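You operate a simulated robot arm through the tools that you are given. There is no shell and no other tool.

You run a simulated robot arm. Do the job below in one go: nothing can be reset, and whatever is moved stays where it is left.

TASK
Scrub the tea stain out of the sink and rinse it with cold water.
Fine: one pump of soap on the yellow sponge; strainer out on the washer worktop first and back in after; sponge back, tap off. What is to be rubbed or washed off counts as gone when no trace of it is left.
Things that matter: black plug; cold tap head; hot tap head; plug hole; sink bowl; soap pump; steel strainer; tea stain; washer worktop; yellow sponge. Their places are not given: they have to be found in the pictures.

Only the result counts: the job must be done as asked and must still hold three seconds after the hand-in. Knocking over, shifting, dropping, spilling or breaking anything else fails it.

THE ROBOT
A 7-joint arm with a two-finger parallel gripper, fixed in place. Base frame: the origin is at the foot of the arm, x ahead of it, y to its left, z up. Readings come in mm, degrees, newtons and seconds.
With the tool pointing down near the work surface it reaches from about 440 to 900 mm from the base axis. Its first joint turns from -17.0 to 126.0 degrees. Payload 1.57 kg.
The tool frame sits at the grasp point between the pads (the TCP): z along the fingers, y along the line on which they close. The tips reach 30 mm beyond it. Largest opening 80 mm; finger width 17, thickness 12; the body of the gripper, 40 by 82 mm, starts 80 mm behind the TCP.
Orientation is told as [roll, pitch, yaw] about the base's x, y, z axes, in that order, counted from this pose: with the fingers straight down and closing along the base's y, the tool's x points along the base's -x, its y along +y and its z along -z.

THE INTERFACE
- The arm moves only by the tool jog_arm. Its arguments are lists of equal length, an entry for each row: "xyz": the shift along the tool's x, y, z in mm, a list of three; "turn": the turn, a rotation vector about the tool's x, y, z in rad, a list of three. In form: {"xyz": [[x, y, z], ...], "turn": [[ax, ay, az], ...]}. A call has 1 to 20 rows; each row is the pose to reach, as a shift and turn from the pose commanded when the call began, along the tool's axes at that moment. "grip" is the gripper command, from -1 (fully open) to 1 (shut), values between in proportion, set as the call begins (left out, the last holds). Each row takes 0.2 s and may step no farther than 50 mm and 8.6 degrees from the row before; otherwise, or with a gripper value out of range, the whole call is refused. Where a pose cannot be reached the arm comes as near as it can. A force on the tool above 90 N (or 10 N above the force at the start of the call, whichever is more), or a blocked arm, ends the call early, and 0.2 s more pass. The fingers move at their own pace (about 45 mm/s each) and stop on an object; they squeeze with about 37 N. The grip force told is the motor's: it shows also when the fingers shut on nothing. Time passes only in rows, and 0.2 s behind the last, so rows that repeat a pose let the fingers close. It gives the time, the measured TCP pose, the force on the tool (base axes), the opening and the grip force at its end, in the units of the frame above (readings bear some noise), with the torque about the TCP (base axes, N m) and any sound that the robot's microphone picked up.
- Cameras (640 x 400 px; columns grow to the right, rows downward): "scene" is fixed at [44.8, -651.6, 1513.7]; the picture's right is [-0.84, -0.55, 0.00], its down [-0.51, 0.78, -0.37] and it looks along [0.20, -0.31, -0.93] (base axes); focal length 214 px, centre (320, 200). "wrist" rides on the gripper at [72, -7, -122] in the tool frame; the picture's right is [0.09, 1.00, 0.00], its down [-0.84, 0.08, -0.54] and it looks along [-0.54, 0.05, 0.84] (tool axes); focal length 238 px, centre (320, 200).
- camera(camera): a new picture of that camera. No time passes.
- lift_body(by): slides the trunk up (or, below 0, down) by that many mm; the arm rides with it, the base frame stays. It gives what a move gives, with no picture.
- pixel_to_xyz(camera, pixels): for up to 12 pixels [column, row] of the newest picture of that camera ("zoom" is the newest enlarged one), the place [x, y, z] in the base frame of the surface seen there, good to about 3 mm, but the place of the scene camera against the robot may be out by one fixed shift of up to 12 mm in any direction. No time passes.
- inspect(camera, box): a new picture of the part [left, top, right, bottom] of that camera's present view, enlarged. No time passes.
- close_job(): hands the job in; it is judged then, once.

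Unless the task says otherwise, let go and move clear before handing in.

The tools are called after ">>>" as a command line: name --argument value ..., lists and objects as JSON in quotes. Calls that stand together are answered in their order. jog_arm: Moves the arm, as the interface text tells. Its arguments: {"type":"object","properties":{"xyz":{"type":"array","items":{"type":"array","items":{"type":"number"}}},"turn":{"type":"array","items":{"type":"array","items":{"type":"number"}}},"grip":{"type":"number"}},"required":["xyz","turn"]} The other tools are called the same way: lift_body (by) slides the trunk up or down; camera (camera) takes a picture; pixel_to_xyz (camera, pixels) gives the place of the surface under pixels of a picture; inspect (camera, box) takes an enlarged picture of a part of a camera's view; close_job () hands the job in.

At the start:

```text
time_s: 0.0
position: [432.9, -21.1, 1348.3]
ee_rot: [-0.1, 0.0, 0.1]
force: [0.6, 0.3, 1.2]
ft_torque: [-0.03, 0.03, -0.03]
gripper_width: 79.9
grasp_force: 0.0
trunk travel left (down, up): [-600.0, 190.0]
```

scene: 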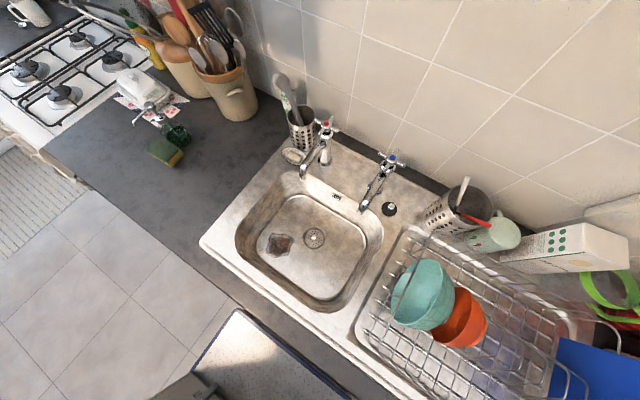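
wrist: 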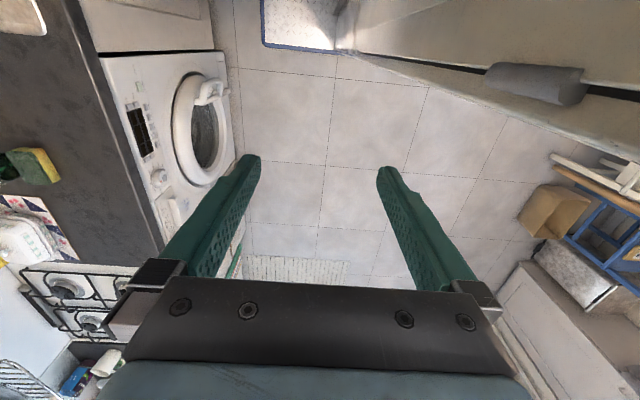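

The scene shows the sink with a brown stain near (279,244), a strainer at about (314,238), the taps at (325,140) and (380,180), and the sponge and soap near (166,150). I'll zoom in on these parts first.

>>> inspect --camera "scene" --box '[220, 100, 420, 320]'

>>> inspect --camera "scene" --box '[100, 50, 260, 200]'

>>> pixel_to_xyz --camera "scene" --pixels '[[279, 244], [314, 238], [325, 140], [380, 180], [166, 151], [178, 135], [150, 105], [390, 209], [329, 127], [392, 160], [305, 172], [363, 207]]'

```text
1.82 times, centred on (320, 210) of scene
```

zoom: 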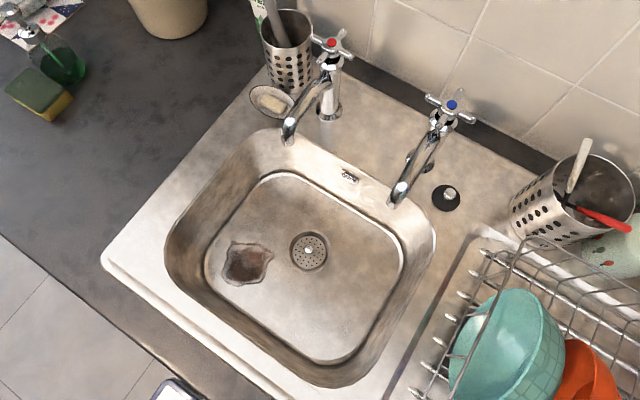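

```text
2.67 times, centred on (180, 125) of scene
```

zoom: 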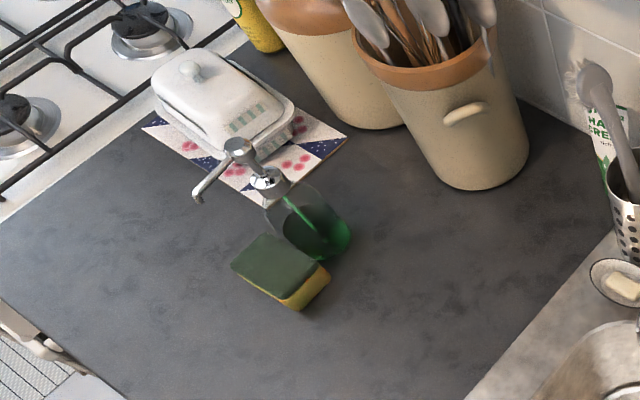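

```text
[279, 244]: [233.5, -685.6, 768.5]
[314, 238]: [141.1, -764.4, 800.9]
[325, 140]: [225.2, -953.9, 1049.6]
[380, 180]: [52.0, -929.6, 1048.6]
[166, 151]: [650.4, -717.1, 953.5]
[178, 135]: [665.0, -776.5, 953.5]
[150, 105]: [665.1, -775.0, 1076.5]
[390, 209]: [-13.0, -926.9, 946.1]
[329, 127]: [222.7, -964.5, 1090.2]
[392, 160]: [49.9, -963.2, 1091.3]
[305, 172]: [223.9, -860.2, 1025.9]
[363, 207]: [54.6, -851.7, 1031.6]
```

The zooms show the nozzle pointing toward the sponge, and the strainer has a central knob at zoom pixel (308,250). I'll measure the details next.

>>> pixel_to_xyz --camera "zoom" --pixels '[[238, 150], [197, 197], [268, 180], [325, 245], [235, 265], [270, 238], [328, 268], [297, 307], [268, 262], [285, 286], [150, 270], [500, 330]]'

>>> inspect --camera "scene" --box '[255, 200, 345, 270]'

```text
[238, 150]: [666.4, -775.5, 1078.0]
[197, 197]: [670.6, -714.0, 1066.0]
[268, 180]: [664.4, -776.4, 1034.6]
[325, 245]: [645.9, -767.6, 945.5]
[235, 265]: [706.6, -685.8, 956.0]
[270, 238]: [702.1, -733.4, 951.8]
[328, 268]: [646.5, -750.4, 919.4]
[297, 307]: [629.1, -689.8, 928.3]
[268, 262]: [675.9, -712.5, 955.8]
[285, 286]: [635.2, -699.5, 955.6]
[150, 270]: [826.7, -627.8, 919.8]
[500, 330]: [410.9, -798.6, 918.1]
```

```text
5.71 times, centred on (300, 235) of scene
```

zoom: 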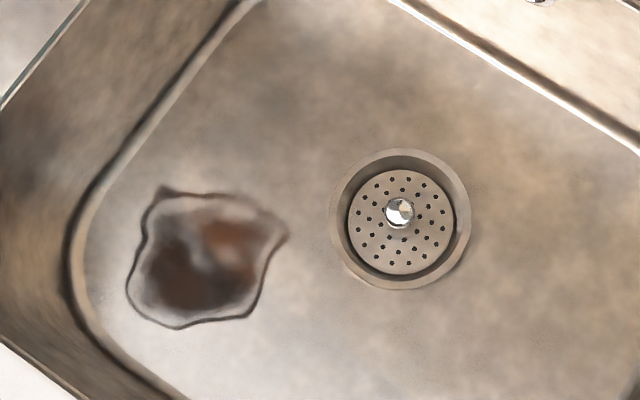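

The strainer has a ball knob at zoom pixel (399,211), and the stain runs from about (125,190) to (285,325). I'll measure them.

>>> pixel_to_xyz --camera "zoom" --pixels '[[399, 211], [399, 207], [375, 250], [430, 250], [380, 190], [402, 262], [345, 280], [127, 285], [160, 190], [287, 235], [180, 326], [245, 310]]'

>>> pixel_to_xyz --camera "scene" --pixels '[[240, 240], [320, 300], [375, 235], [300, 192], [215, 245], [330, 320], [285, 150], [360, 240], [270, 200], [345, 212], [255, 250], [318, 295]]'

```text
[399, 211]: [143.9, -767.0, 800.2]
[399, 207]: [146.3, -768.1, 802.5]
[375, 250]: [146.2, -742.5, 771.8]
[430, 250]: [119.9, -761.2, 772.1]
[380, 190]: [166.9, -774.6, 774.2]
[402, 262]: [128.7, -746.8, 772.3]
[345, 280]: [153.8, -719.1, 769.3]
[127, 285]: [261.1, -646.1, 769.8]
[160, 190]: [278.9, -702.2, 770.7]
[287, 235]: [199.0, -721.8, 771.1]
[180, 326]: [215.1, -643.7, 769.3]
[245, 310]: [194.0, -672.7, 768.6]
```

```text
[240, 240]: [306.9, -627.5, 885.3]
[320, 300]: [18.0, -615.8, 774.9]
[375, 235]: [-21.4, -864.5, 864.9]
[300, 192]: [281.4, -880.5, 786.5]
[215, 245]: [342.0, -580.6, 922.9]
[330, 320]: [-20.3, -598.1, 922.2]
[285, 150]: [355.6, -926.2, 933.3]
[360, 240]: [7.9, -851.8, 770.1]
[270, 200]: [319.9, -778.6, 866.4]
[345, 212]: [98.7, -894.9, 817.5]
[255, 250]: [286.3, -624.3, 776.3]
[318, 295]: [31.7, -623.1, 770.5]
```

The floor of the bowl is at z≈770, the rim at about 922 and the worktop at about 919. The knob is at (144,-767,800), and the sponge at (668,-712) is right under the nozzle at (670,-714,1066). I'll start by moving toward the sink at height.

>>> jog_arm --xyz '[[0, -45, 0], [0, -90, 0], [0, -135, 0], [0, -180, 0], [0, -225, 0], [0, -270, 0], [0, -315, 0], [0, -360, 0], [0, -405, 0], [0, -450, 0], [0, -495, 0]]' --turn '[[0, 0, 0], [0, 0, 0], [0, 0, 0], [0, 0, 0], [0, 0, 0], [0, 0, 0], [0, 0, 0], [0, 0, 0], [0, 0, 0], [0, 0, 0], [0, 0, 0]]' --grip -1

```text
time_s: 2.4
position: [432.4, -517.1, 1347.0]
ee_rot: [-0.1, -0.1, 0.0]
force: [-0.3, 1.0, -0.2]
ft_torque: [-0.08, 0.0, -0.01]
gripper_width: 80.2
grasp_force: 0.0
trunk travel left (down, up): [-600.0, 190.0]
```

The arm followed the command to (432,-517,1347). I'll look through both cameras.

>>> camera --camera "wrist"

>>> camera --camera "scene"

```text
taken
```

wrist: 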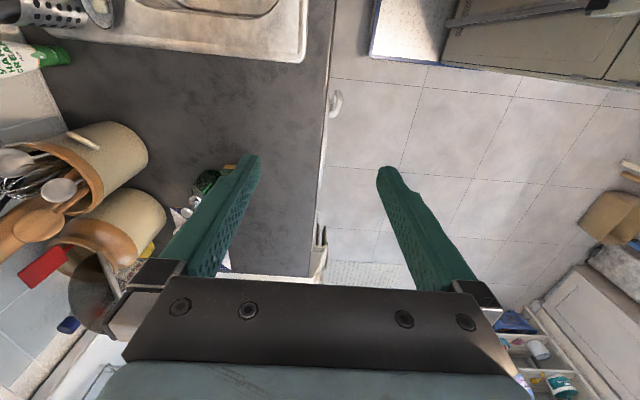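

```text
taken
```

scene: 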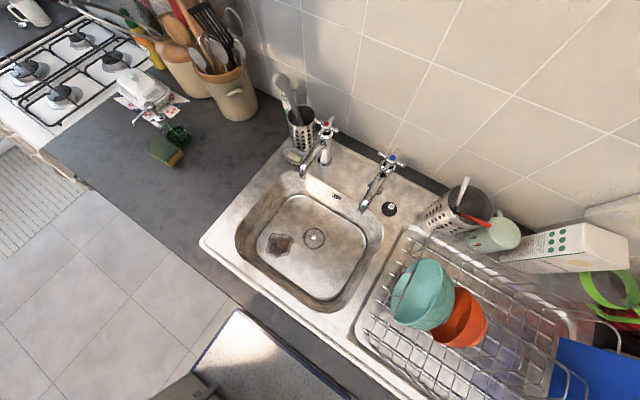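

The pictures look the same and the view is clear. I'll move to a viewing pose over the sink at about (144,-568,1100), yawing -90 so the wrist camera sits on the robot side.

>>> jog_arm --xyz '[[26, -5, 22], [52, -9, 45], [79, -14, 67], [105, -19, 90], [131, -23, 112], [157, -28, 135], [183, -32, 157], [209, -37, 180], [236, -42, 202], [262, -46, 225], [288, -51, 247]]' --turn '[[0, 0, 0.1428], [0, 0, 0.2856], [0, 0, 0.4284], [0, 0, 0.5712], [0, 0, 0.714], [0, 0, 0.8568], [0, 0, 0.9996], [0, 0, 1.1424], [0, 0, 1.2852], [0, 0, 1.428], [0, 0, 1.5708]]'

>>> camera --camera "wrist"

>>> camera --camera "scene"

```text
time_s: 4.8
position: [145.2, -568.3, 1099.5]
ee_rot: [0.0, 0.0, -90.3]
force: [-0.6, -0.1, -0.3]
ft_torque: [-0.04, 0.0, 0.0]
gripper_width: 80.1
grasp_force: 0.1
trunk travel left (down, up): [-600.0, 190.0]
```

```text
taken
```

wrist: 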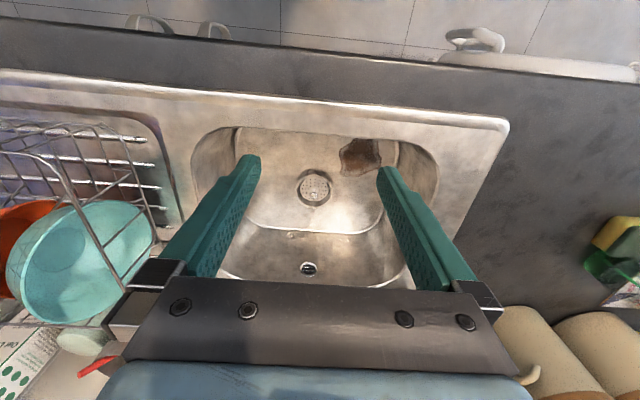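

```text
taken
```

scene: 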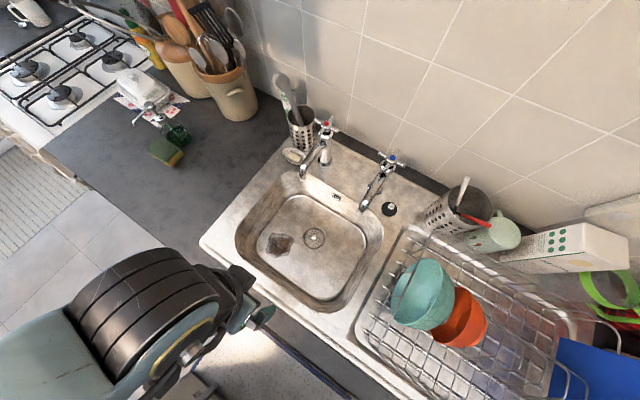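

The wrist view shows the strainer at (314,187) and the stain at (361,155). I'll measure them with the wrist camera to find the scene camera's offset.

>>> inspect --camera "wrist" --box '[270, 130, 400, 220]'

```text
4.44 times, centred on (335, 175) of wrist
```

zoom: 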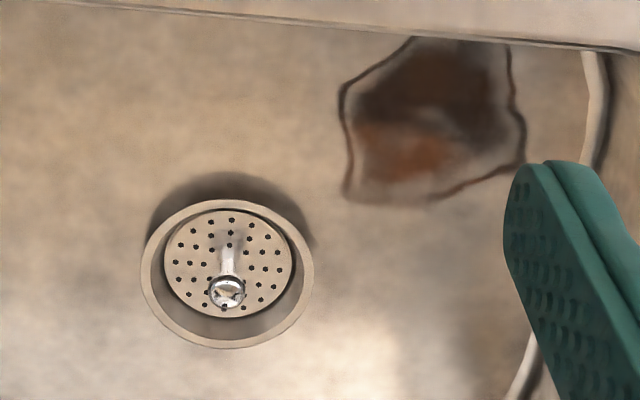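

>>> pixel_to_xyz --camera "zoom" --pixels '[[226, 291], [230, 260], [230, 240], [180, 250], [280, 250], [215, 215], [240, 310], [345, 90], [345, 190], [522, 140], [430, 204], [300, 330]]'

```text
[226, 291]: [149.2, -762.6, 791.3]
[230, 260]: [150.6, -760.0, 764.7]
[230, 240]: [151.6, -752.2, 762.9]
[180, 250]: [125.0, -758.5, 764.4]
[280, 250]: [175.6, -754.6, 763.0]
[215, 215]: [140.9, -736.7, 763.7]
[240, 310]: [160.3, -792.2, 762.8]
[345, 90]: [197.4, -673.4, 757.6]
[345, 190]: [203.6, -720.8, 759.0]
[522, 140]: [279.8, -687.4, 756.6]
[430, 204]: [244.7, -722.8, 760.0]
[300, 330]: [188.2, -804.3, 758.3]
```

From the wrist camera, the knob is at about (149.5,-763,790), the strainer disk at z≈763 and the floor at z≈759. That puts the scene camera off by roughly (+5.5,+4,-9). I'll move above the strainer.

>>> jog_arm --xyz '[[-39, 1, 0], [-78, 2, 0], [-117, 3, 25], [-156, 4, 60], [-194.7, 4.3, 99.5]]' --turn '[[0, 0, 0], [0, 0, 0], [0, 0, 0], [0, 0, 0], [0, 0, 0]]'

>>> camera --camera "wrist"

>>> camera --camera "scene"

```text
refused: row 4 steps farther than a row can; nothing moved
```

```text
taken
```

wrist: 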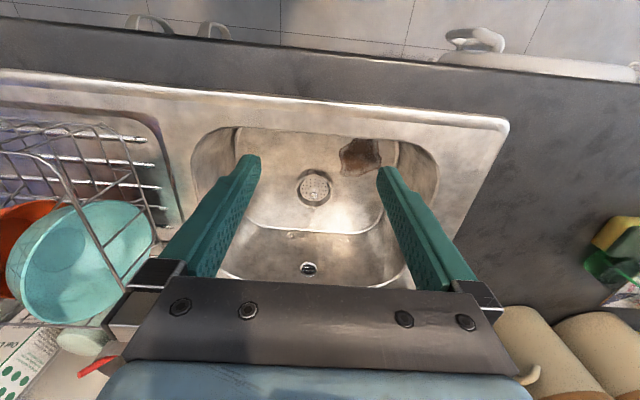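

```text
taken
```

scene: 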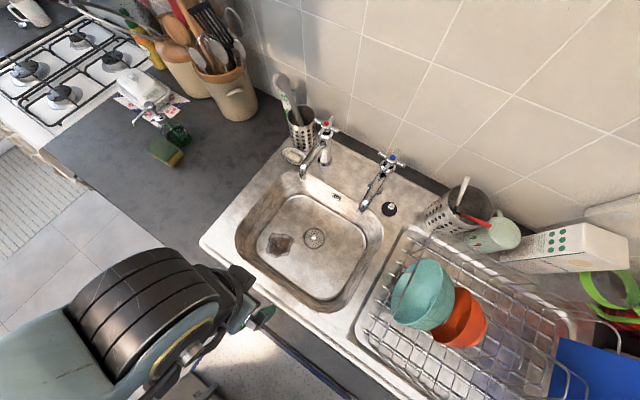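

The call was refused because one step was too long, so nothing moved. I'll send the same path in smaller steps.

>>> jog_arm --xyz '[[-39, 1, 0], [-78, 2, 0], [-117, 3, 20], [-150, 4, 48], [-180, 4, 76], [-194.7, 4.3, 99.5]]' --turn '[[0, 0, 0], [0, 0, 0], [0, 0, 0], [0, 0, 0], [0, 0, 0], [0, 0, 0]]'

>>> camera --camera "wrist"

>>> camera --camera "scene"

```text
time_s: 6.2
position: [148.0, -762.3, 1001.0]
ee_rot: [0.0, 0.0, -90.1]
force: [0.5, -0.7, 1.1]
ft_torque: [-0.08, 0.0, -0.03]
gripper_width: 79.9
grasp_force: 0.0
trunk travel left (down, up): [-600.0, 190.0]
```

```text
taken
```

wrist: 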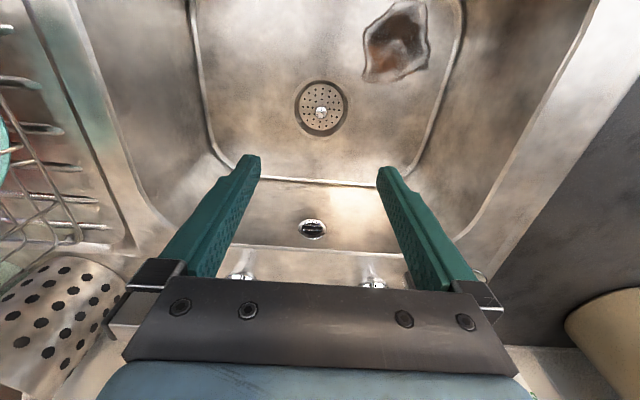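

```text
taken
```

scene: 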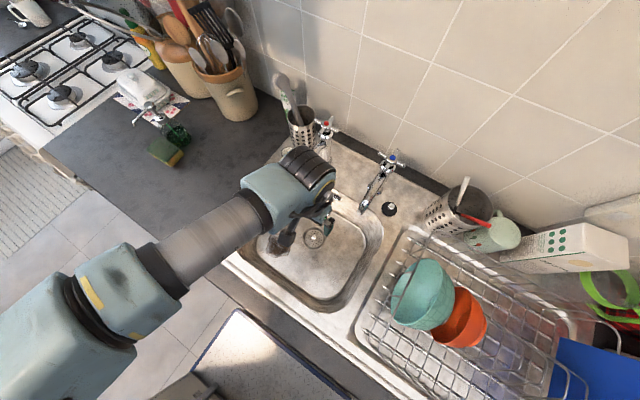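

The strainer is at wrist (320,107) and the arm is above it. Before descending I'll check how far the wrist body sticks out toward the taps.

>>> pixel_to_xyz --camera "scene" --pixels '[[310, 155], [330, 180], [290, 170], [270, 190], [325, 205], [245, 190], [300, 150], [327, 215], [200, 240], [110, 290]]'

>>> pixel_to_xyz --camera "wrist" --pixels '[[320, 113], [320, 97], [300, 107], [342, 107], [320, 130], [395, 50]]'

>>> inspect --camera "scene" --box '[230, 100, 430, 280]'

```text
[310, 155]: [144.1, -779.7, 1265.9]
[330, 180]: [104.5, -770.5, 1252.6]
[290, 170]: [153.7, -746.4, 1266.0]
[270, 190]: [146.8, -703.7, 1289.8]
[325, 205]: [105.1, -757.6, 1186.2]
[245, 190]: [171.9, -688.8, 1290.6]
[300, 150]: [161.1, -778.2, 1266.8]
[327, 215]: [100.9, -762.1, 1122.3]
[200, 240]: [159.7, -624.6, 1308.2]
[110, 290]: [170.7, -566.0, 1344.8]
```

```text
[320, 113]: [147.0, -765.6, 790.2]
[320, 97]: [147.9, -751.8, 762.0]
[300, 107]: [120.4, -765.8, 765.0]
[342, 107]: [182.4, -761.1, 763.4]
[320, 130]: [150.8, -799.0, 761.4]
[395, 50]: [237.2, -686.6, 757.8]
```

```text
2.22 times, centred on (330, 190) of scene
```

zoom: 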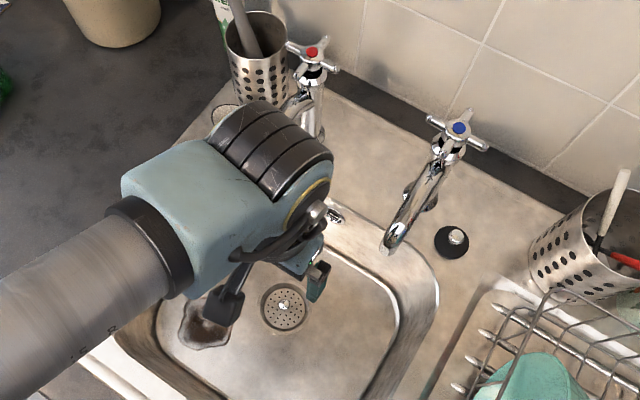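

The wrist body stays at y≥-800 or so, clear of the spout tips at y≈-850. I'll descend to TCP z≈799 in a straight line.

>>> jog_arm --xyz '[[0, 0, 45], [0, 0, 90], [0, 0, 135], [0, 0, 170], [0, 0, 190], [0, 0, 201], [0, 0, 201]]' --turn '[[0, 0, 0], [0, 0, 0], [0, 0, 0], [0, 0, 0], [0, 0, 0], [0, 0, 0], [0, 0, 0]]'

>>> camera --camera "wrist"

>>> camera --camera "scene"

```text
time_s: 7.8
position: [149.5, -762.0, 805.3]
ee_rot: [0.0, -0.5, -90.0]
force: [-0.2, 11.8, 49.3]
ft_torque: [0.21, -1.19, 0.26]
gripper_width: 80.0
grasp_force: 0.1
trunk travel left (down, up): [-600.0, 190.0]
```

```text
taken
```

wrist: 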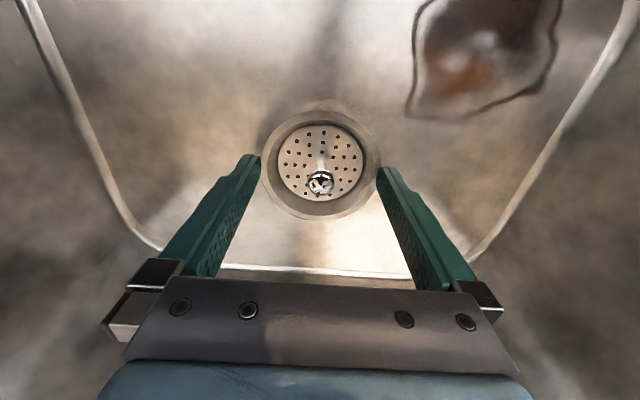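

```text
taken
```

scene: 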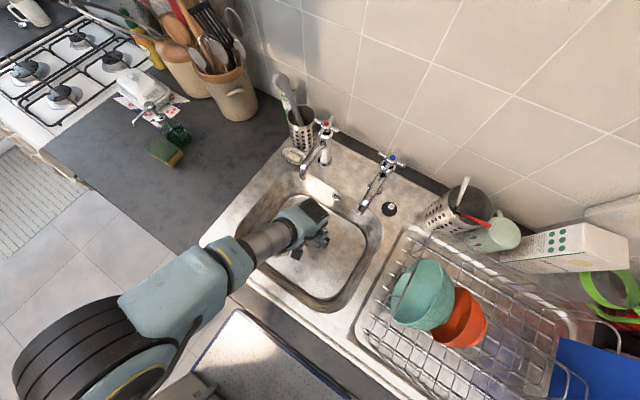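

I got a 49 N upward push at z 805, so something touched, apparently the +x fingertip. I'll measure the surface close to the fingertips.

>>> pixel_to_xyz --camera "wrist" --pixels '[[320, 183], [250, 120], [395, 120], [375, 150], [265, 150], [270, 175], [372, 175], [340, 150], [300, 150], [320, 225], [255, 158], [383, 172]]'

>>> inspect --camera "wrist" --box '[220, 90, 420, 240]'

>>> inspect --camera "scene" --box '[230, 170, 390, 320]'

```text
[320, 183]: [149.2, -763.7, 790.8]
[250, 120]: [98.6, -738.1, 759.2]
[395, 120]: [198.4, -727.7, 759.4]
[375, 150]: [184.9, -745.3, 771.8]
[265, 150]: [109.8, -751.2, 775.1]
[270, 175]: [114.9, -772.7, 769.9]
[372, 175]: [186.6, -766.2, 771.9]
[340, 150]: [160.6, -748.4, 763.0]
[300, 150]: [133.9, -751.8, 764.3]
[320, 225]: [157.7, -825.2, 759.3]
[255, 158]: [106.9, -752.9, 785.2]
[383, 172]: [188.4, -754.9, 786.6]
```

```text
2.67 times, centred on (320, 165) of wrist
```

zoom: 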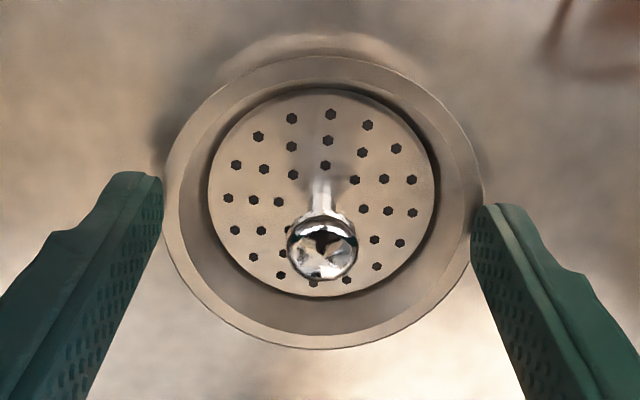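

```text
2.67 times, centred on (310, 245) of scene
```

zoom: 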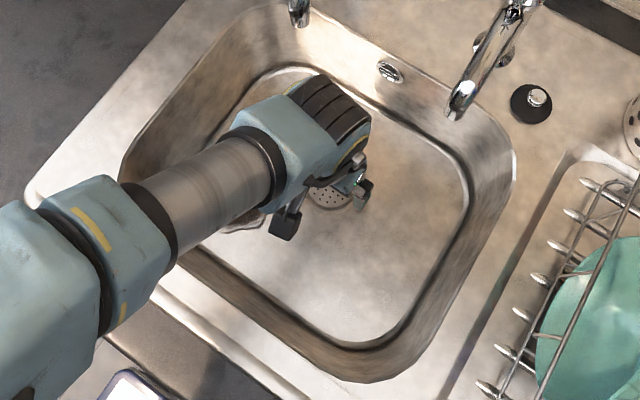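

The plug hole has a raised ring of about 40 mm radius at z≈772, and the wide-open fingers landed on it. I'll raise a little, narrow the opening to about 32 mm so the fingers fit inside the ring, and read the pose.

>>> jog_arm --xyz '[[0, 0, -10], [0, 0, -10], [0, 0, -10]]' --turn '[[0, 0, 0], [0, 0, 0], [0, 0, 0]]' --grip 0.2

```text
time_s: 8.6
position: [149.1, -761.2, 809.2]
ee_rot: [0.0, 0.1, -90.1]
force: [0.2, 0.5, -0.4]
ft_torque: [-0.01, 0.0, 0.01]
gripper_width: 31.8
grasp_force: 0.0
trunk travel left (down, up): [-600.0, 190.0]
```

The arm is free at z 809 with a 32 mm opening. I'll go down 9 mm with a small y correction, then close on the knob.

>>> jog_arm --xyz '[[-2, 0, 5], [-2, 0, 9], [-2, 0, 9]]' --turn '[[0, 0, 0], [0, 0, 0], [0, 0, 0]]'

>>> jog_arm --xyz '[[0, 0, 0], [0, 0, 0], [0, 0, 0]]' --turn '[[0, 0, 0], [0, 0, 0], [0, 0, 0]]' --grip 1

>>> camera --camera "wrist"

```text
time_s: 9.4
position: [149.1, -765.5, 801.5]
ee_rot: [0.0, 0.0, -90.1]
force: [-0.3, -0.4, 3.3]
ft_torque: [-0.01, -0.06, -0.06]
gripper_width: 31.7
grasp_force: 0.0
trunk travel left (down, up): [-600.0, 190.0]
```

```text
time_s: 10.2
position: [149.1, -765.0, 801.0]
ee_rot: [0.1, -0.1, -89.9]
force: [0.3, -0.5, 0.8]
ft_torque: [0.0, -0.01, 0.02]
gripper_width: 17.4
grasp_force: 32.3
trunk travel left (down, up): [-600.0, 190.0]
```

```text
taken
```

wrist: 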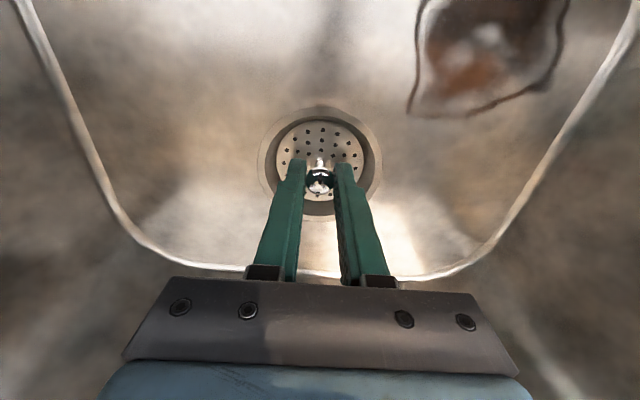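

The knob is held at 17.4 mm width. I'll lift it straight up 220 mm and look.

>>> jog_arm --xyz '[[0, 0, -10], [0, 0, -40], [0, 0, -85], [0, 0, -130], [0, 0, -175], [0, 0, -220], [0, 0, -220]]' --turn '[[0, 0, 0], [0, 0, 0], [0, 0, 0], [0, 0, 0], [0, 0, 0], [0, 0, 0], [0, 0, 0]]'

>>> camera --camera "wrist"

>>> camera --camera "scene"

```text
time_s: 11.8
position: [148.8, -766.4, 1024.5]
ee_rot: [0.1, 0.0, -89.9]
force: [0.4, -0.6, -0.8]
ft_torque: [0.02, 0.01, -0.02]
gripper_width: 17.7
grasp_force: 32.5
trunk travel left (down, up): [-600.0, 190.0]
```

```text
taken
```

wrist: 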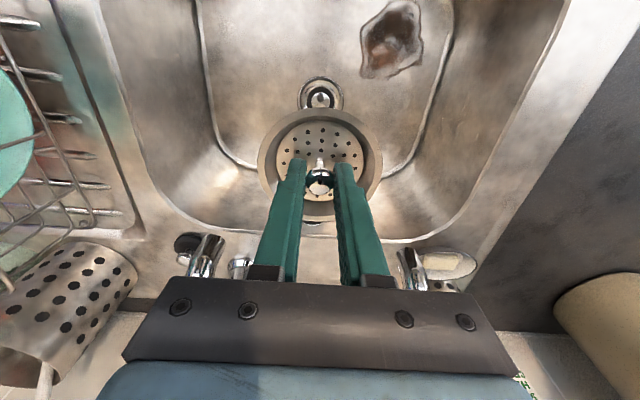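

```text
taken
```

scene: 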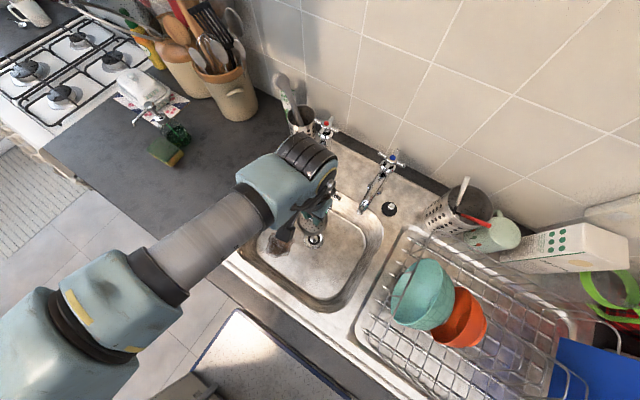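

The strainer came out as an 80 mm dish with its ring, and the plug hole now shows at wrist (320,98). I'll look at it more closely.

>>> inspect --camera "wrist" --box '[250, 60, 400, 220]'

>>> pixel_to_xyz --camera "wrist" --pixels '[[320, 98], [303, 97], [339, 97], [320, 80], [335, 110], [320, 88], [325, 145], [373, 165], [265, 165]]'

>>> inspect --camera "scene" --box '[260, 190, 370, 270]'

```text
2.50 times, centred on (325, 140) of wrist
```

zoom: 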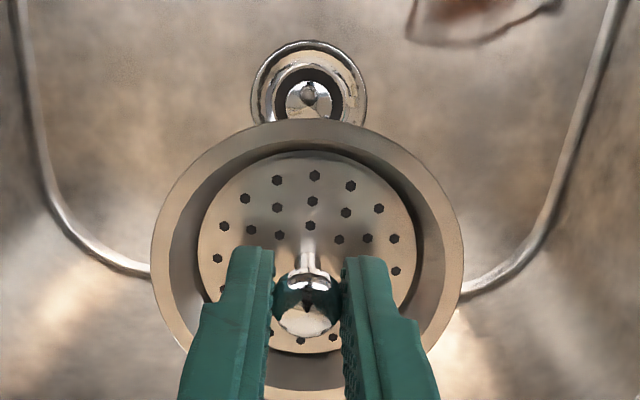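

```text
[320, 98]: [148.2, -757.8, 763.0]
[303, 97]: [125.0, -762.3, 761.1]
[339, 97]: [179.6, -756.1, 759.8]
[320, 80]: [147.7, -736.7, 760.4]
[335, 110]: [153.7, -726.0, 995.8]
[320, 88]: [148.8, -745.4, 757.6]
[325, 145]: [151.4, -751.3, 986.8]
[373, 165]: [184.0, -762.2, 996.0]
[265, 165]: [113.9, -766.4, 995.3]
```

```text
5.00 times, centred on (315, 230) of scene
```

zoom: 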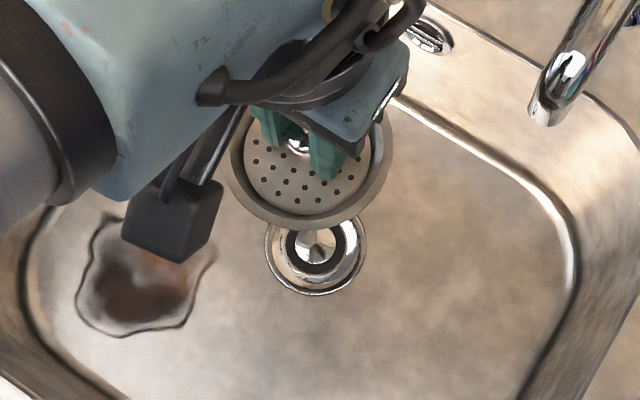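

The strainer is hanging straight. The disk is about 37 mm below the TCP, and the plug hole is near (149,-757). I'll carry it to an empty part of the washer worktop at about (480,-650).

>>> jog_arm --xyz '[[14, 41, 0], [29, 83, 0], [43, 124, 0], [58, 166, 0], [72, 207, 0], [87, 248, 0], [101, 290, 0], [116, 331, 0], [116, 331, 0]]' --turn '[[0, 0, 0], [0, 0, 0], [0, 0, 0], [0, 0, 0], [0, 0, 0], [0, 0, 0], [0, 0, 0], [0, 0, 0], [0, 0, 0]]'

>>> camera --camera "wrist"

>>> camera --camera "scene"

```text
time_s: 13.8
position: [480.2, -650.9, 1022.5]
ee_rot: [0.0, 0.0, -90.1]
force: [-0.1, 0.5, -0.4]
ft_torque: [-0.01, -0.02, 0.0]
gripper_width: 17.6
grasp_force: 32.6
trunk travel left (down, up): [-600.0, 190.0]
```

```text
taken
```

wrist: 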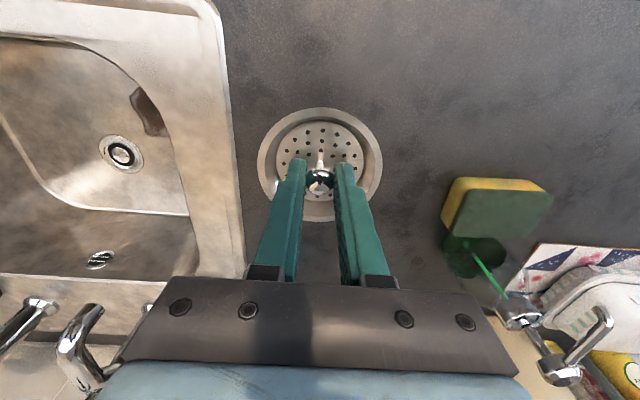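

```text
taken
```

scene: 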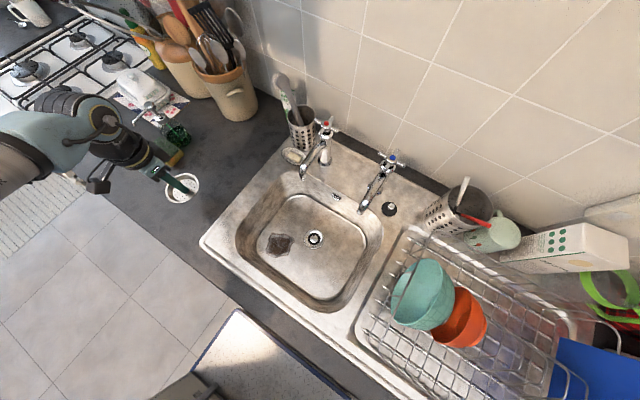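

The strainer hangs over bare worktop. I'll use this view to measure the worktop height, sponge and pump with the wrist camera.

>>> pixel_to_xyz --camera "wrist" --pixels '[[320, 90], [400, 150], [250, 230], [455, 180], [550, 190], [500, 210], [455, 222], [530, 235], [602, 320], [555, 372], [520, 310], [575, 350]]'

>>> inspect --camera "wrist" --box '[420, 160, 640, 400]'

```text
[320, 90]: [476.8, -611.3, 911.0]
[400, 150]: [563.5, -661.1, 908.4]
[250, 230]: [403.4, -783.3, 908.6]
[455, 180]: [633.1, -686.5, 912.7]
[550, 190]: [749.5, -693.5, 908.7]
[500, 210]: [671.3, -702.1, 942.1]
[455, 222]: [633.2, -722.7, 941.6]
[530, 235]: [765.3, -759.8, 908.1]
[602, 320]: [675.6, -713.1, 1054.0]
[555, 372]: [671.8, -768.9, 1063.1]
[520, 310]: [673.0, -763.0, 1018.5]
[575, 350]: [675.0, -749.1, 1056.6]
```

```text
1.67 times, centred on (530, 280) of wrist
```

zoom: 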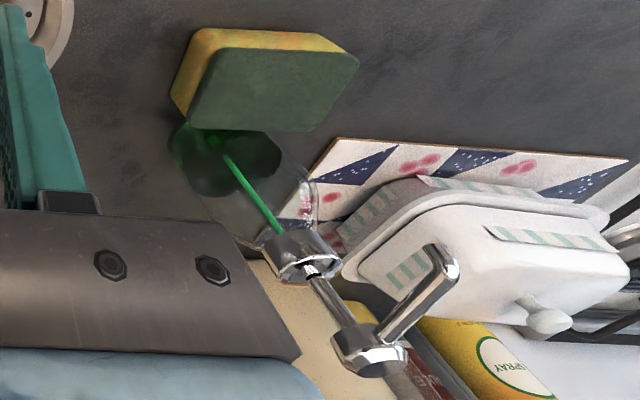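

The worktop is at z≈909, the sponge top at ≈942 and the pump head at (672,-769,1064). I'll lower the strainer toward the worktop.

>>> jog_arm --xyz '[[0, 0, 40], [0, 0, 60], [0, 0, 64], [0, 0, 64]]' --turn '[[0, 0, 0], [0, 0, 0], [0, 0, 0], [0, 0, 0]]'

>>> inspect --camera "scene" --box '[140, 150, 230, 220]'

```text
time_s: 14.8
position: [478.9, -649.8, 958.5]
ee_rot: [0.0, -0.1, -90.0]
force: [-0.1, -0.4, -0.1]
ft_torque: [0.01, 0.0, -0.01]
gripper_width: 17.6
grasp_force: 32.6
trunk travel left (down, up): [-600.0, 190.0]
```

```text
5.71 times, centred on (185, 185) of scene
```

zoom: 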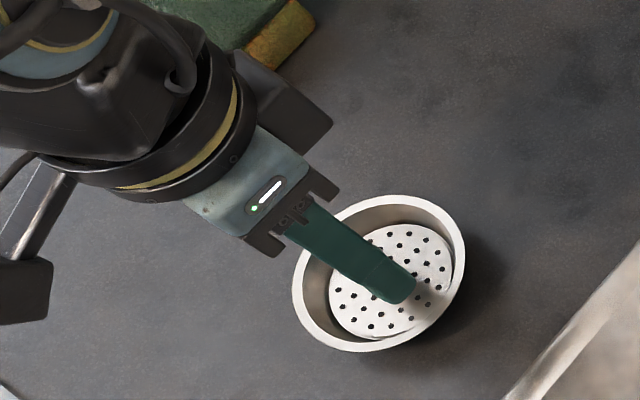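

There is no contact yet at z 958. I'll continue down slowly.

>>> jog_arm --xyz '[[0, 0, 3], [0, 0, 5], [0, 0, 6]]' --turn '[[0, 0, 0], [0, 0, 0], [0, 0, 0]]'

>>> jog_arm --xyz '[[0, 0, 1], [0, 0, 2]]' --turn '[[0, 0, 0], [0, 0, 0]]'

```text
time_s: 15.6
position: [479.4, -649.5, 952.2]
ee_rot: [0.0, 0.0, -90.0]
force: [0.0, 0.3, -1.6]
ft_torque: [0.0, 0.02, -0.01]
gripper_width: 17.6
grasp_force: 32.7
trunk travel left (down, up): [-600.0, 190.0]
```

```text
time_s: 16.2
position: [480.4, -649.1, 950.4]
ee_rot: [0.0, -0.1, -90.0]
force: [-0.4, 0.2, 4.8]
ft_torque: [0.13, 0.04, 0.01]
gripper_width: 17.7
grasp_force: 32.1
trunk travel left (down, up): [-600.0, 190.0]
```

The force rose to 4.8 N at z 950, which suggests first contact. I'll go one more millimetre to confirm.

>>> jog_arm --xyz '[[0, 0, 1], [0, 0, 1]]' --turn '[[0, 0, 0], [0, 0, 0]]'

```text
time_s: 16.8
position: [480.9, -647.7, 950.0]
ee_rot: [0.1, -0.2, -90.0]
force: [-1.2, 0.6, 18.0]
ft_torque: [0.16, 0.02, -0.02]
gripper_width: 17.3
grasp_force: 32.8
trunk travel left (down, up): [-600.0, 190.0]
```

It is firmly on the worktop at 18 N. I'll open to about 32 mm so the fingers stay inside the dish, then rise.

>>> jog_arm --xyz '[[0, 0, -1], [0, 0, -1], [0, 0, -1]]' --turn '[[0, 0, 0], [0, 0, 0], [0, 0, 0]]' --grip 0.2

>>> jog_arm --xyz '[[0, 0, -10], [0, 0, -30], [0, 0, -70], [0, 0, -110], [0, 0, -150]]' --turn '[[0, 0, 0], [0, 0, 0], [0, 0, 0], [0, 0, 0], [0, 0, 0]]'

>>> camera --camera "wrist"

>>> camera --camera "scene"

```text
time_s: 17.6
position: [478.8, -647.6, 949.9]
ee_rot: [0.0, 0.1, -90.0]
force: [-1.2, -0.8, -0.4]
ft_torque: [0.02, 0.02, 0.04]
gripper_width: 32.0
grasp_force: 0.1
trunk travel left (down, up): [-600.0, 190.0]
```

```text
time_s: 18.8
position: [479.8, -649.0, 1101.1]
ee_rot: [-0.1, 0.0, -90.1]
force: [0.4, 0.2, -0.9]
ft_torque: [0.0, 0.03, 0.03]
gripper_width: 32.0
grasp_force: 0.1
trunk travel left (down, up): [-600.0, 190.0]
```

```text
taken
```

wrist: 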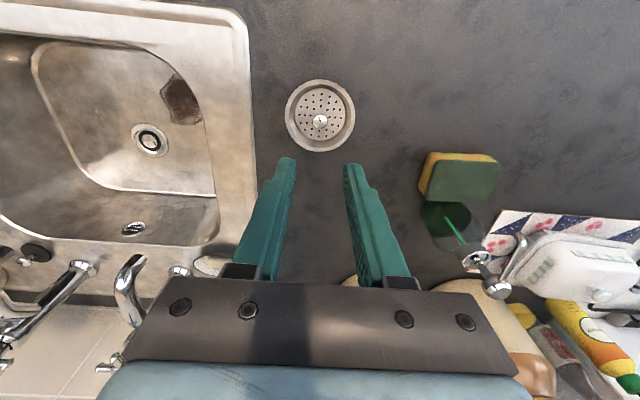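

```text
taken
```

scene: 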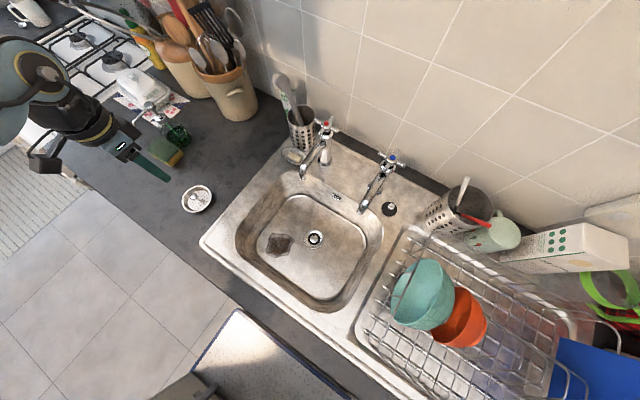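

The strainer stands upright on the worktop at wrist (320,115), and the sponge and pump are untouched. I'll now test the long reach to the pump, closing the fingers, yawing to about -50 and moving halfway first.

>>> jog_arm --xyz '[[0, 0, -15], [0, 0, -30], [-20, 32, -45], [-40, 64, -50], [-60, 96, -50], [-60, 96, -50]]' --turn '[[0, 0, -0.14], [0, 0, -0.28], [0, 0, -0.42], [0, 0, -0.56], [0, 0, -0.7], [0, 0, -0.7]]' --grip 1

>>> camera --camera "wrist"

>>> camera --camera "scene"

```text
time_s: 20.2
position: [561.9, -686.0, 1135.4]
ee_rot: [0.0, 0.0, -49.8]
force: [0.2, -0.3, -0.8]
ft_torque: [0.0, -0.03, -0.02]
gripper_width: 0.0
grasp_force: 21.1
out of reach, approached as far as the arm can: row 5, 6
trunk travel left (down, up): [-600.0, 190.0]
```

```text
taken
```

wrist: 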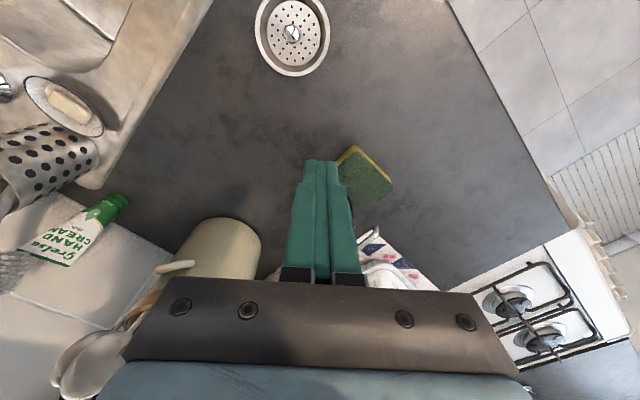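

```text
taken
```

scene: 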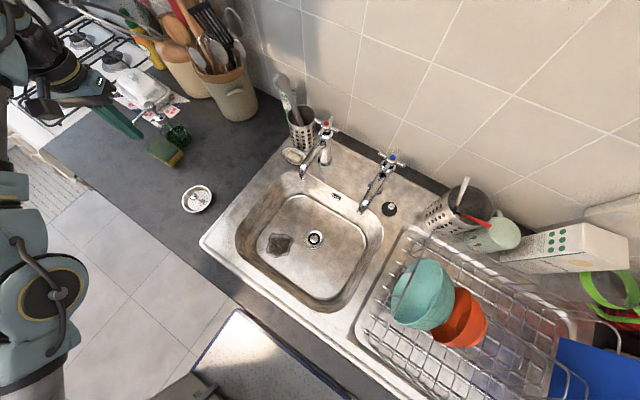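

The straight-down reach ends at about 886 mm, and the pump is at 1021 mm. I'll tilt the tool outward by 40° about its y axis so the fingertips reach farther, starting in place.

>>> jog_arm --xyz '[[0, 0, 0], [0, 0, 0], [0, 0, 0], [0, 0, 0], [0, 0, 0], [0, 0, 0]]' --turn '[[0, -0.14, 0], [0, -0.28, 0], [0, -0.42, 0], [0, -0.56, 0], [0, -0.7, 0], [0, -0.7, 0]]'

>>> camera --camera "wrist"

>>> camera --camera "scene"

```text
time_s: 21.6
position: [636.4, -796.9, 1206.7]
ee_rot: [0.0, -40.1, -49.8]
force: [0.3, -0.6, 0.2]
ft_torque: [0.04, 0.0, -0.02]
gripper_width: 0.0
grasp_force: 21.9
out of reach, approached as far as the arm can: row 1, 2, 3, 4, 5, 6
trunk travel left (down, up): [-600.0, 190.0]
```

```text
taken
```

wrist: 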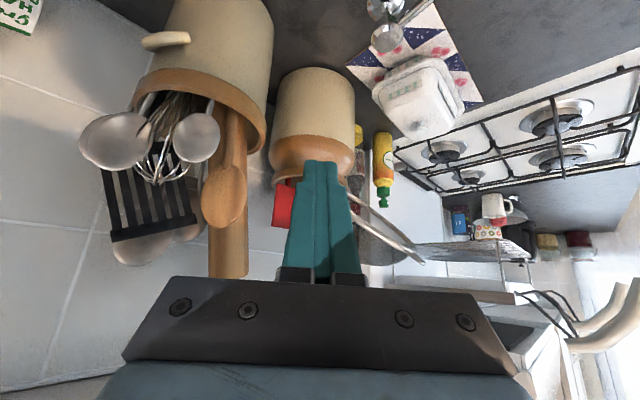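

```text
taken
```

scene: 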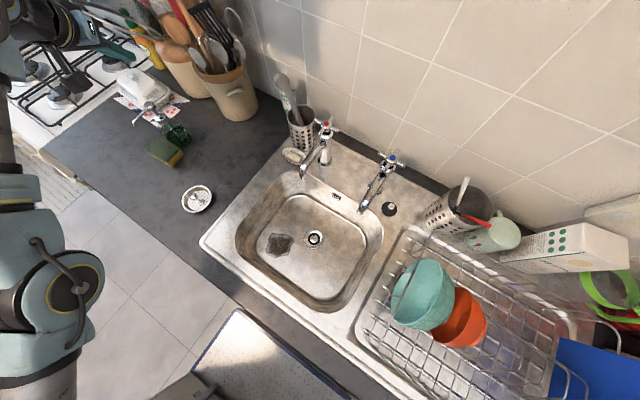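

The arm stretched outward to (636,-797,1207) rather than tilting in place; the wrist stayed at full stretch. I'll draw back 60 mm toward the base and check that the arm responds.

>>> jog_arm --xyz '[[23, 0, -19.3], [46, 0, -38.6], [46, 0, -38.6]]' --turn '[[0, 0, 0], [0, 0, 0], [0, 0, 0]]'

```text
time_s: 22.4
position: [623.1, -788.6, 1230.3]
ee_rot: [0.0, -39.9, -49.9]
force: [-0.4, -1.0, 0.0]
ft_torque: [0.04, 0.0, 0.0]
gripper_width: 0.2
grasp_force: 21.2
out of reach, approached as far as the arm can: row 1, 2, 3
trunk travel left (down, up): [-600.0, 190.0]
```

The arm only crept upward, so at this tilt it is at a limit. I'll retreat well inside the reach to about (480,-620,1250) and then look for workable tilts.

>>> jog_arm --xyz '[[26, 0, -26.2], [52, 0, -52.4], [78, 0, -78.7], [104, 0, -105], [130, 0, -131], [156.4, 0, -157.4], [156.4, 0, -157.4]]' --turn '[[0, 0, 0], [0, 0, 0], [0, 0, 0], [0, 0, 0], [0, 0, 0], [0, 0, 0], [0, 0, 0]]'

>>> camera --camera "scene"

```text
time_s: 24.0
position: [562.9, -731.9, 1343.9]
ee_rot: [0.0, -40.0, -49.9]
force: [0.4, -0.3, -0.3]
ft_torque: [0.01, 0.01, 0.01]
gripper_width: 0.0
grasp_force: 21.4
out of reach, approached as far as the arm can: row 1, 2, 3, 4, 5, 6, 7
trunk travel left (down, up): [-600.0, 190.0]
```

```text
taken
```

scene: 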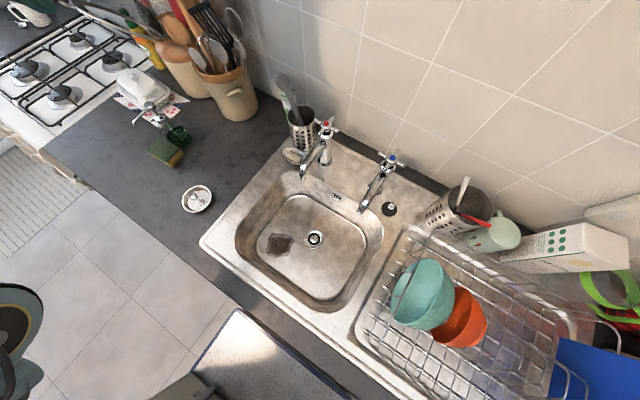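

The arm only finds poses higher up at this tilt, so the shoulder seems too high. Lowering the trunk should help, but first I'll check where the tall utensil jar and other objects near the pump stand.

>>> pixel_to_xyz --camera "scene" --pixels '[[228, 115], [196, 90], [244, 12], [180, 30], [205, 12], [237, 70], [165, 60], [145, 85], [150, 118], [128, 20], [210, 60], [175, 5]]'

```text
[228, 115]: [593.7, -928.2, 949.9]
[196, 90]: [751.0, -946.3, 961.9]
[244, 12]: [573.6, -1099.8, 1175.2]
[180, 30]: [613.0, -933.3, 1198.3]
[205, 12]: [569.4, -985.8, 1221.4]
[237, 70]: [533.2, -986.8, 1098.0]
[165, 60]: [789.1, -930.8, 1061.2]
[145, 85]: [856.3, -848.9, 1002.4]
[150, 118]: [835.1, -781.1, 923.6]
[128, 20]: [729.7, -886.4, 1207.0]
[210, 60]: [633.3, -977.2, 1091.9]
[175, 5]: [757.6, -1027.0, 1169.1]
```

The jars and utensils are at y≤-880, well beyond the TCP at y -732. I'll lower the trunk 150 mm.

>>> lift_body --by -150

>>> jog_arm --xyz '[[0, 0, 0], [0, 0, 0]]' --turn '[[0, 0, 0], [0, 0, 0]]'

>>> camera --camera "scene"

```text
time_s: 25.8
position: [563.1, -731.3, 1195.2]
ee_rot: [0.0, -40.0, -50.0]
force: [0.2, 0.9, 0.1]
ft_torque: [-0.02, 0.01, 0.04]
gripper_width: 0.1
grasp_force: 21.7
trunk travel left (down, up): [-450.0, 340.0]
```

```text
time_s: 26.4
position: [564.1, -731.6, 1195.0]
ee_rot: [0.0, -40.0, -50.0]
force: [-0.4, 0.7, -0.3]
ft_torque: [0.0, -0.01, -0.03]
gripper_width: 0.1
grasp_force: 21.5
trunk travel left (down, up): [-450.0, 340.0]
```

```text
taken
```

scene: 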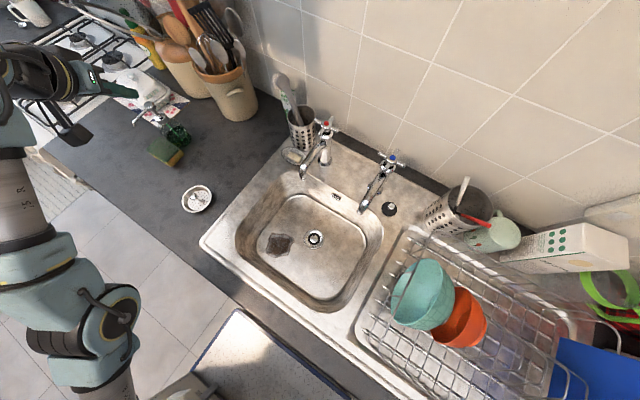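

The trunk is lower and the pose holds. I'll try hovering above the pump head with the TCP at (664,-759,1125), which puts the tilted tips at z≈1097.

>>> jog_arm --xyz '[[-5, 14.7, 27], [-10, 29.4, 54], [-15, 44, 81], [-20.5, 58.8, 108.6], [-20.5, 58.8, 108.6]]' --turn '[[0, 0, 0], [0, 0, 0], [0, 0, 0], [0, 0, 0], [0, 0, 0]]'

>>> camera --camera "scene"

>>> camera --camera "wrist"

```text
time_s: 27.6
position: [653.8, -744.4, 1113.0]
ee_rot: [0.0, -40.0, -49.9]
force: [0.3, 0.7, 0.5]
ft_torque: [0.0, -0.01, 0.02]
gripper_width: 0.0
grasp_force: 21.4
out of reach, approached as far as the arm can: row 2, 3, 4, 5
trunk travel left (down, up): [-450.0, 340.0]
```

```text
taken
```

scene: 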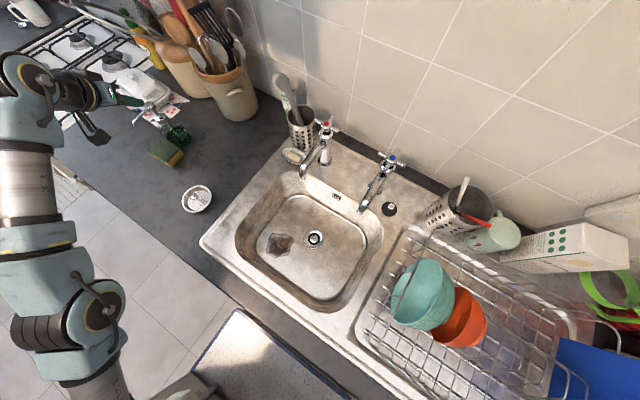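

```text
taken
```

wrist: 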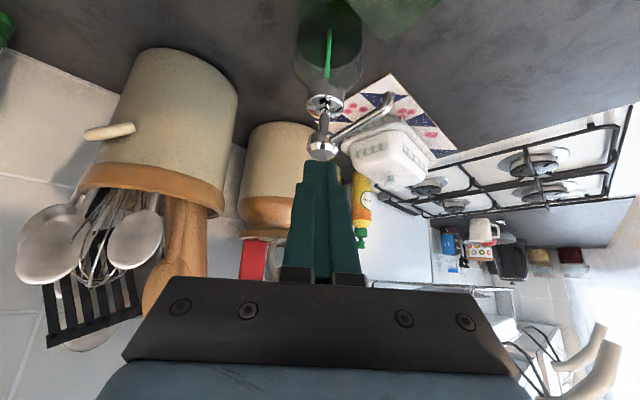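

The tips are now at (653,-744), about 15-20 mm short of the pump head, and the call was reported as out of reach. I'll measure the arm's own shape to understand which limit it hits.

>>> pixel_to_xyz --camera "scene" --pixels '[[90, 370], [95, 305], [50, 320], [45, 255], [30, 235], [20, 190], [20, 110], [35, 80], [60, 100], [90, 95], [110, 98], [100, 390]]'

```text
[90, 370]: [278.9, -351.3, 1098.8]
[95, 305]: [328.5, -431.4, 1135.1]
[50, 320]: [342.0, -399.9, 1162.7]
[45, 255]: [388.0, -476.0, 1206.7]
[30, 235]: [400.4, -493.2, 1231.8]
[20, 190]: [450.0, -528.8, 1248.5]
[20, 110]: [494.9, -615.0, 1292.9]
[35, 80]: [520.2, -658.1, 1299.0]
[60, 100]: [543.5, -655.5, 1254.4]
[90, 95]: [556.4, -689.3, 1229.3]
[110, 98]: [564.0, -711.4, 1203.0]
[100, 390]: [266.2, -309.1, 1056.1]
```

The arm rises outward almost straight from a shoulder at about z 810, so it's fully stretched. The shoulder is too low, which means raising the trunk should extend the reach at pump height. I'll raise it 200 mm and then try drawing back.

>>> lift_body --by 200

>>> jog_arm --xyz '[[23, 0, -19.3], [46, 0, -38.6], [69, 0, -58], [92, 0, -77], [92, 0, -77]]' --turn '[[0, 0.05, 0], [0, 0.1, 0], [0, 0.15, 0], [0, 0.2, 0], [0, 0.2, 0]]'

>>> camera --camera "scene"

```text
time_s: 29.7
position: [653.5, -745.4, 1313.0]
ee_rot: [-0.1, -39.9, -49.9]
force: [-1.0, 0.3, -0.3]
ft_torque: [-0.01, -0.01, 0.01]
gripper_width: 0.1
grasp_force: 20.8
trunk travel left (down, up): [-650.0, 140.0]
```

```text
time_s: 30.9
position: [575.8, -652.8, 1312.7]
ee_rot: [0.0, -28.5, -49.9]
force: [-1.2, -0.5, 0.4]
ft_torque: [0.02, 0.02, -0.01]
gripper_width: 0.0
grasp_force: 20.7
trunk travel left (down, up): [-650.0, 140.0]
```

```text
taken
```

scene: 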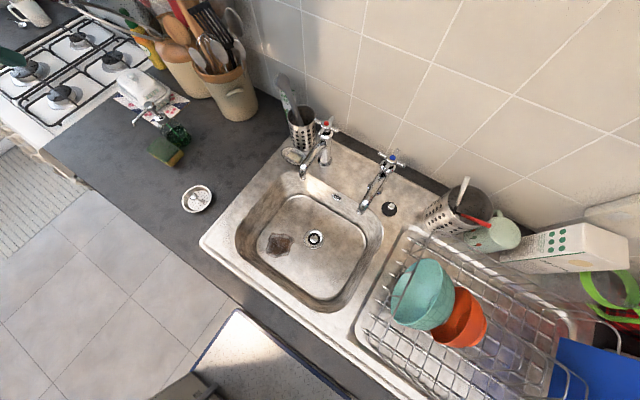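

The arm responds normally again at (576,-653,1313), tilted 28.5°. I'll raise the trunk another 130 mm and then come down toward the pump.

>>> lift_body --by 130

```text
time_s: 32.5
position: [575.8, -653.6, 1443.4]
ee_rot: [-0.1, -28.6, -49.9]
force: [0.7, -0.5, -0.7]
ft_torque: [-0.01, -0.01, 0.01]
gripper_width: 0.2
grasp_force: 21.0
trunk travel left (down, up): [-780.0, 10.0]
```

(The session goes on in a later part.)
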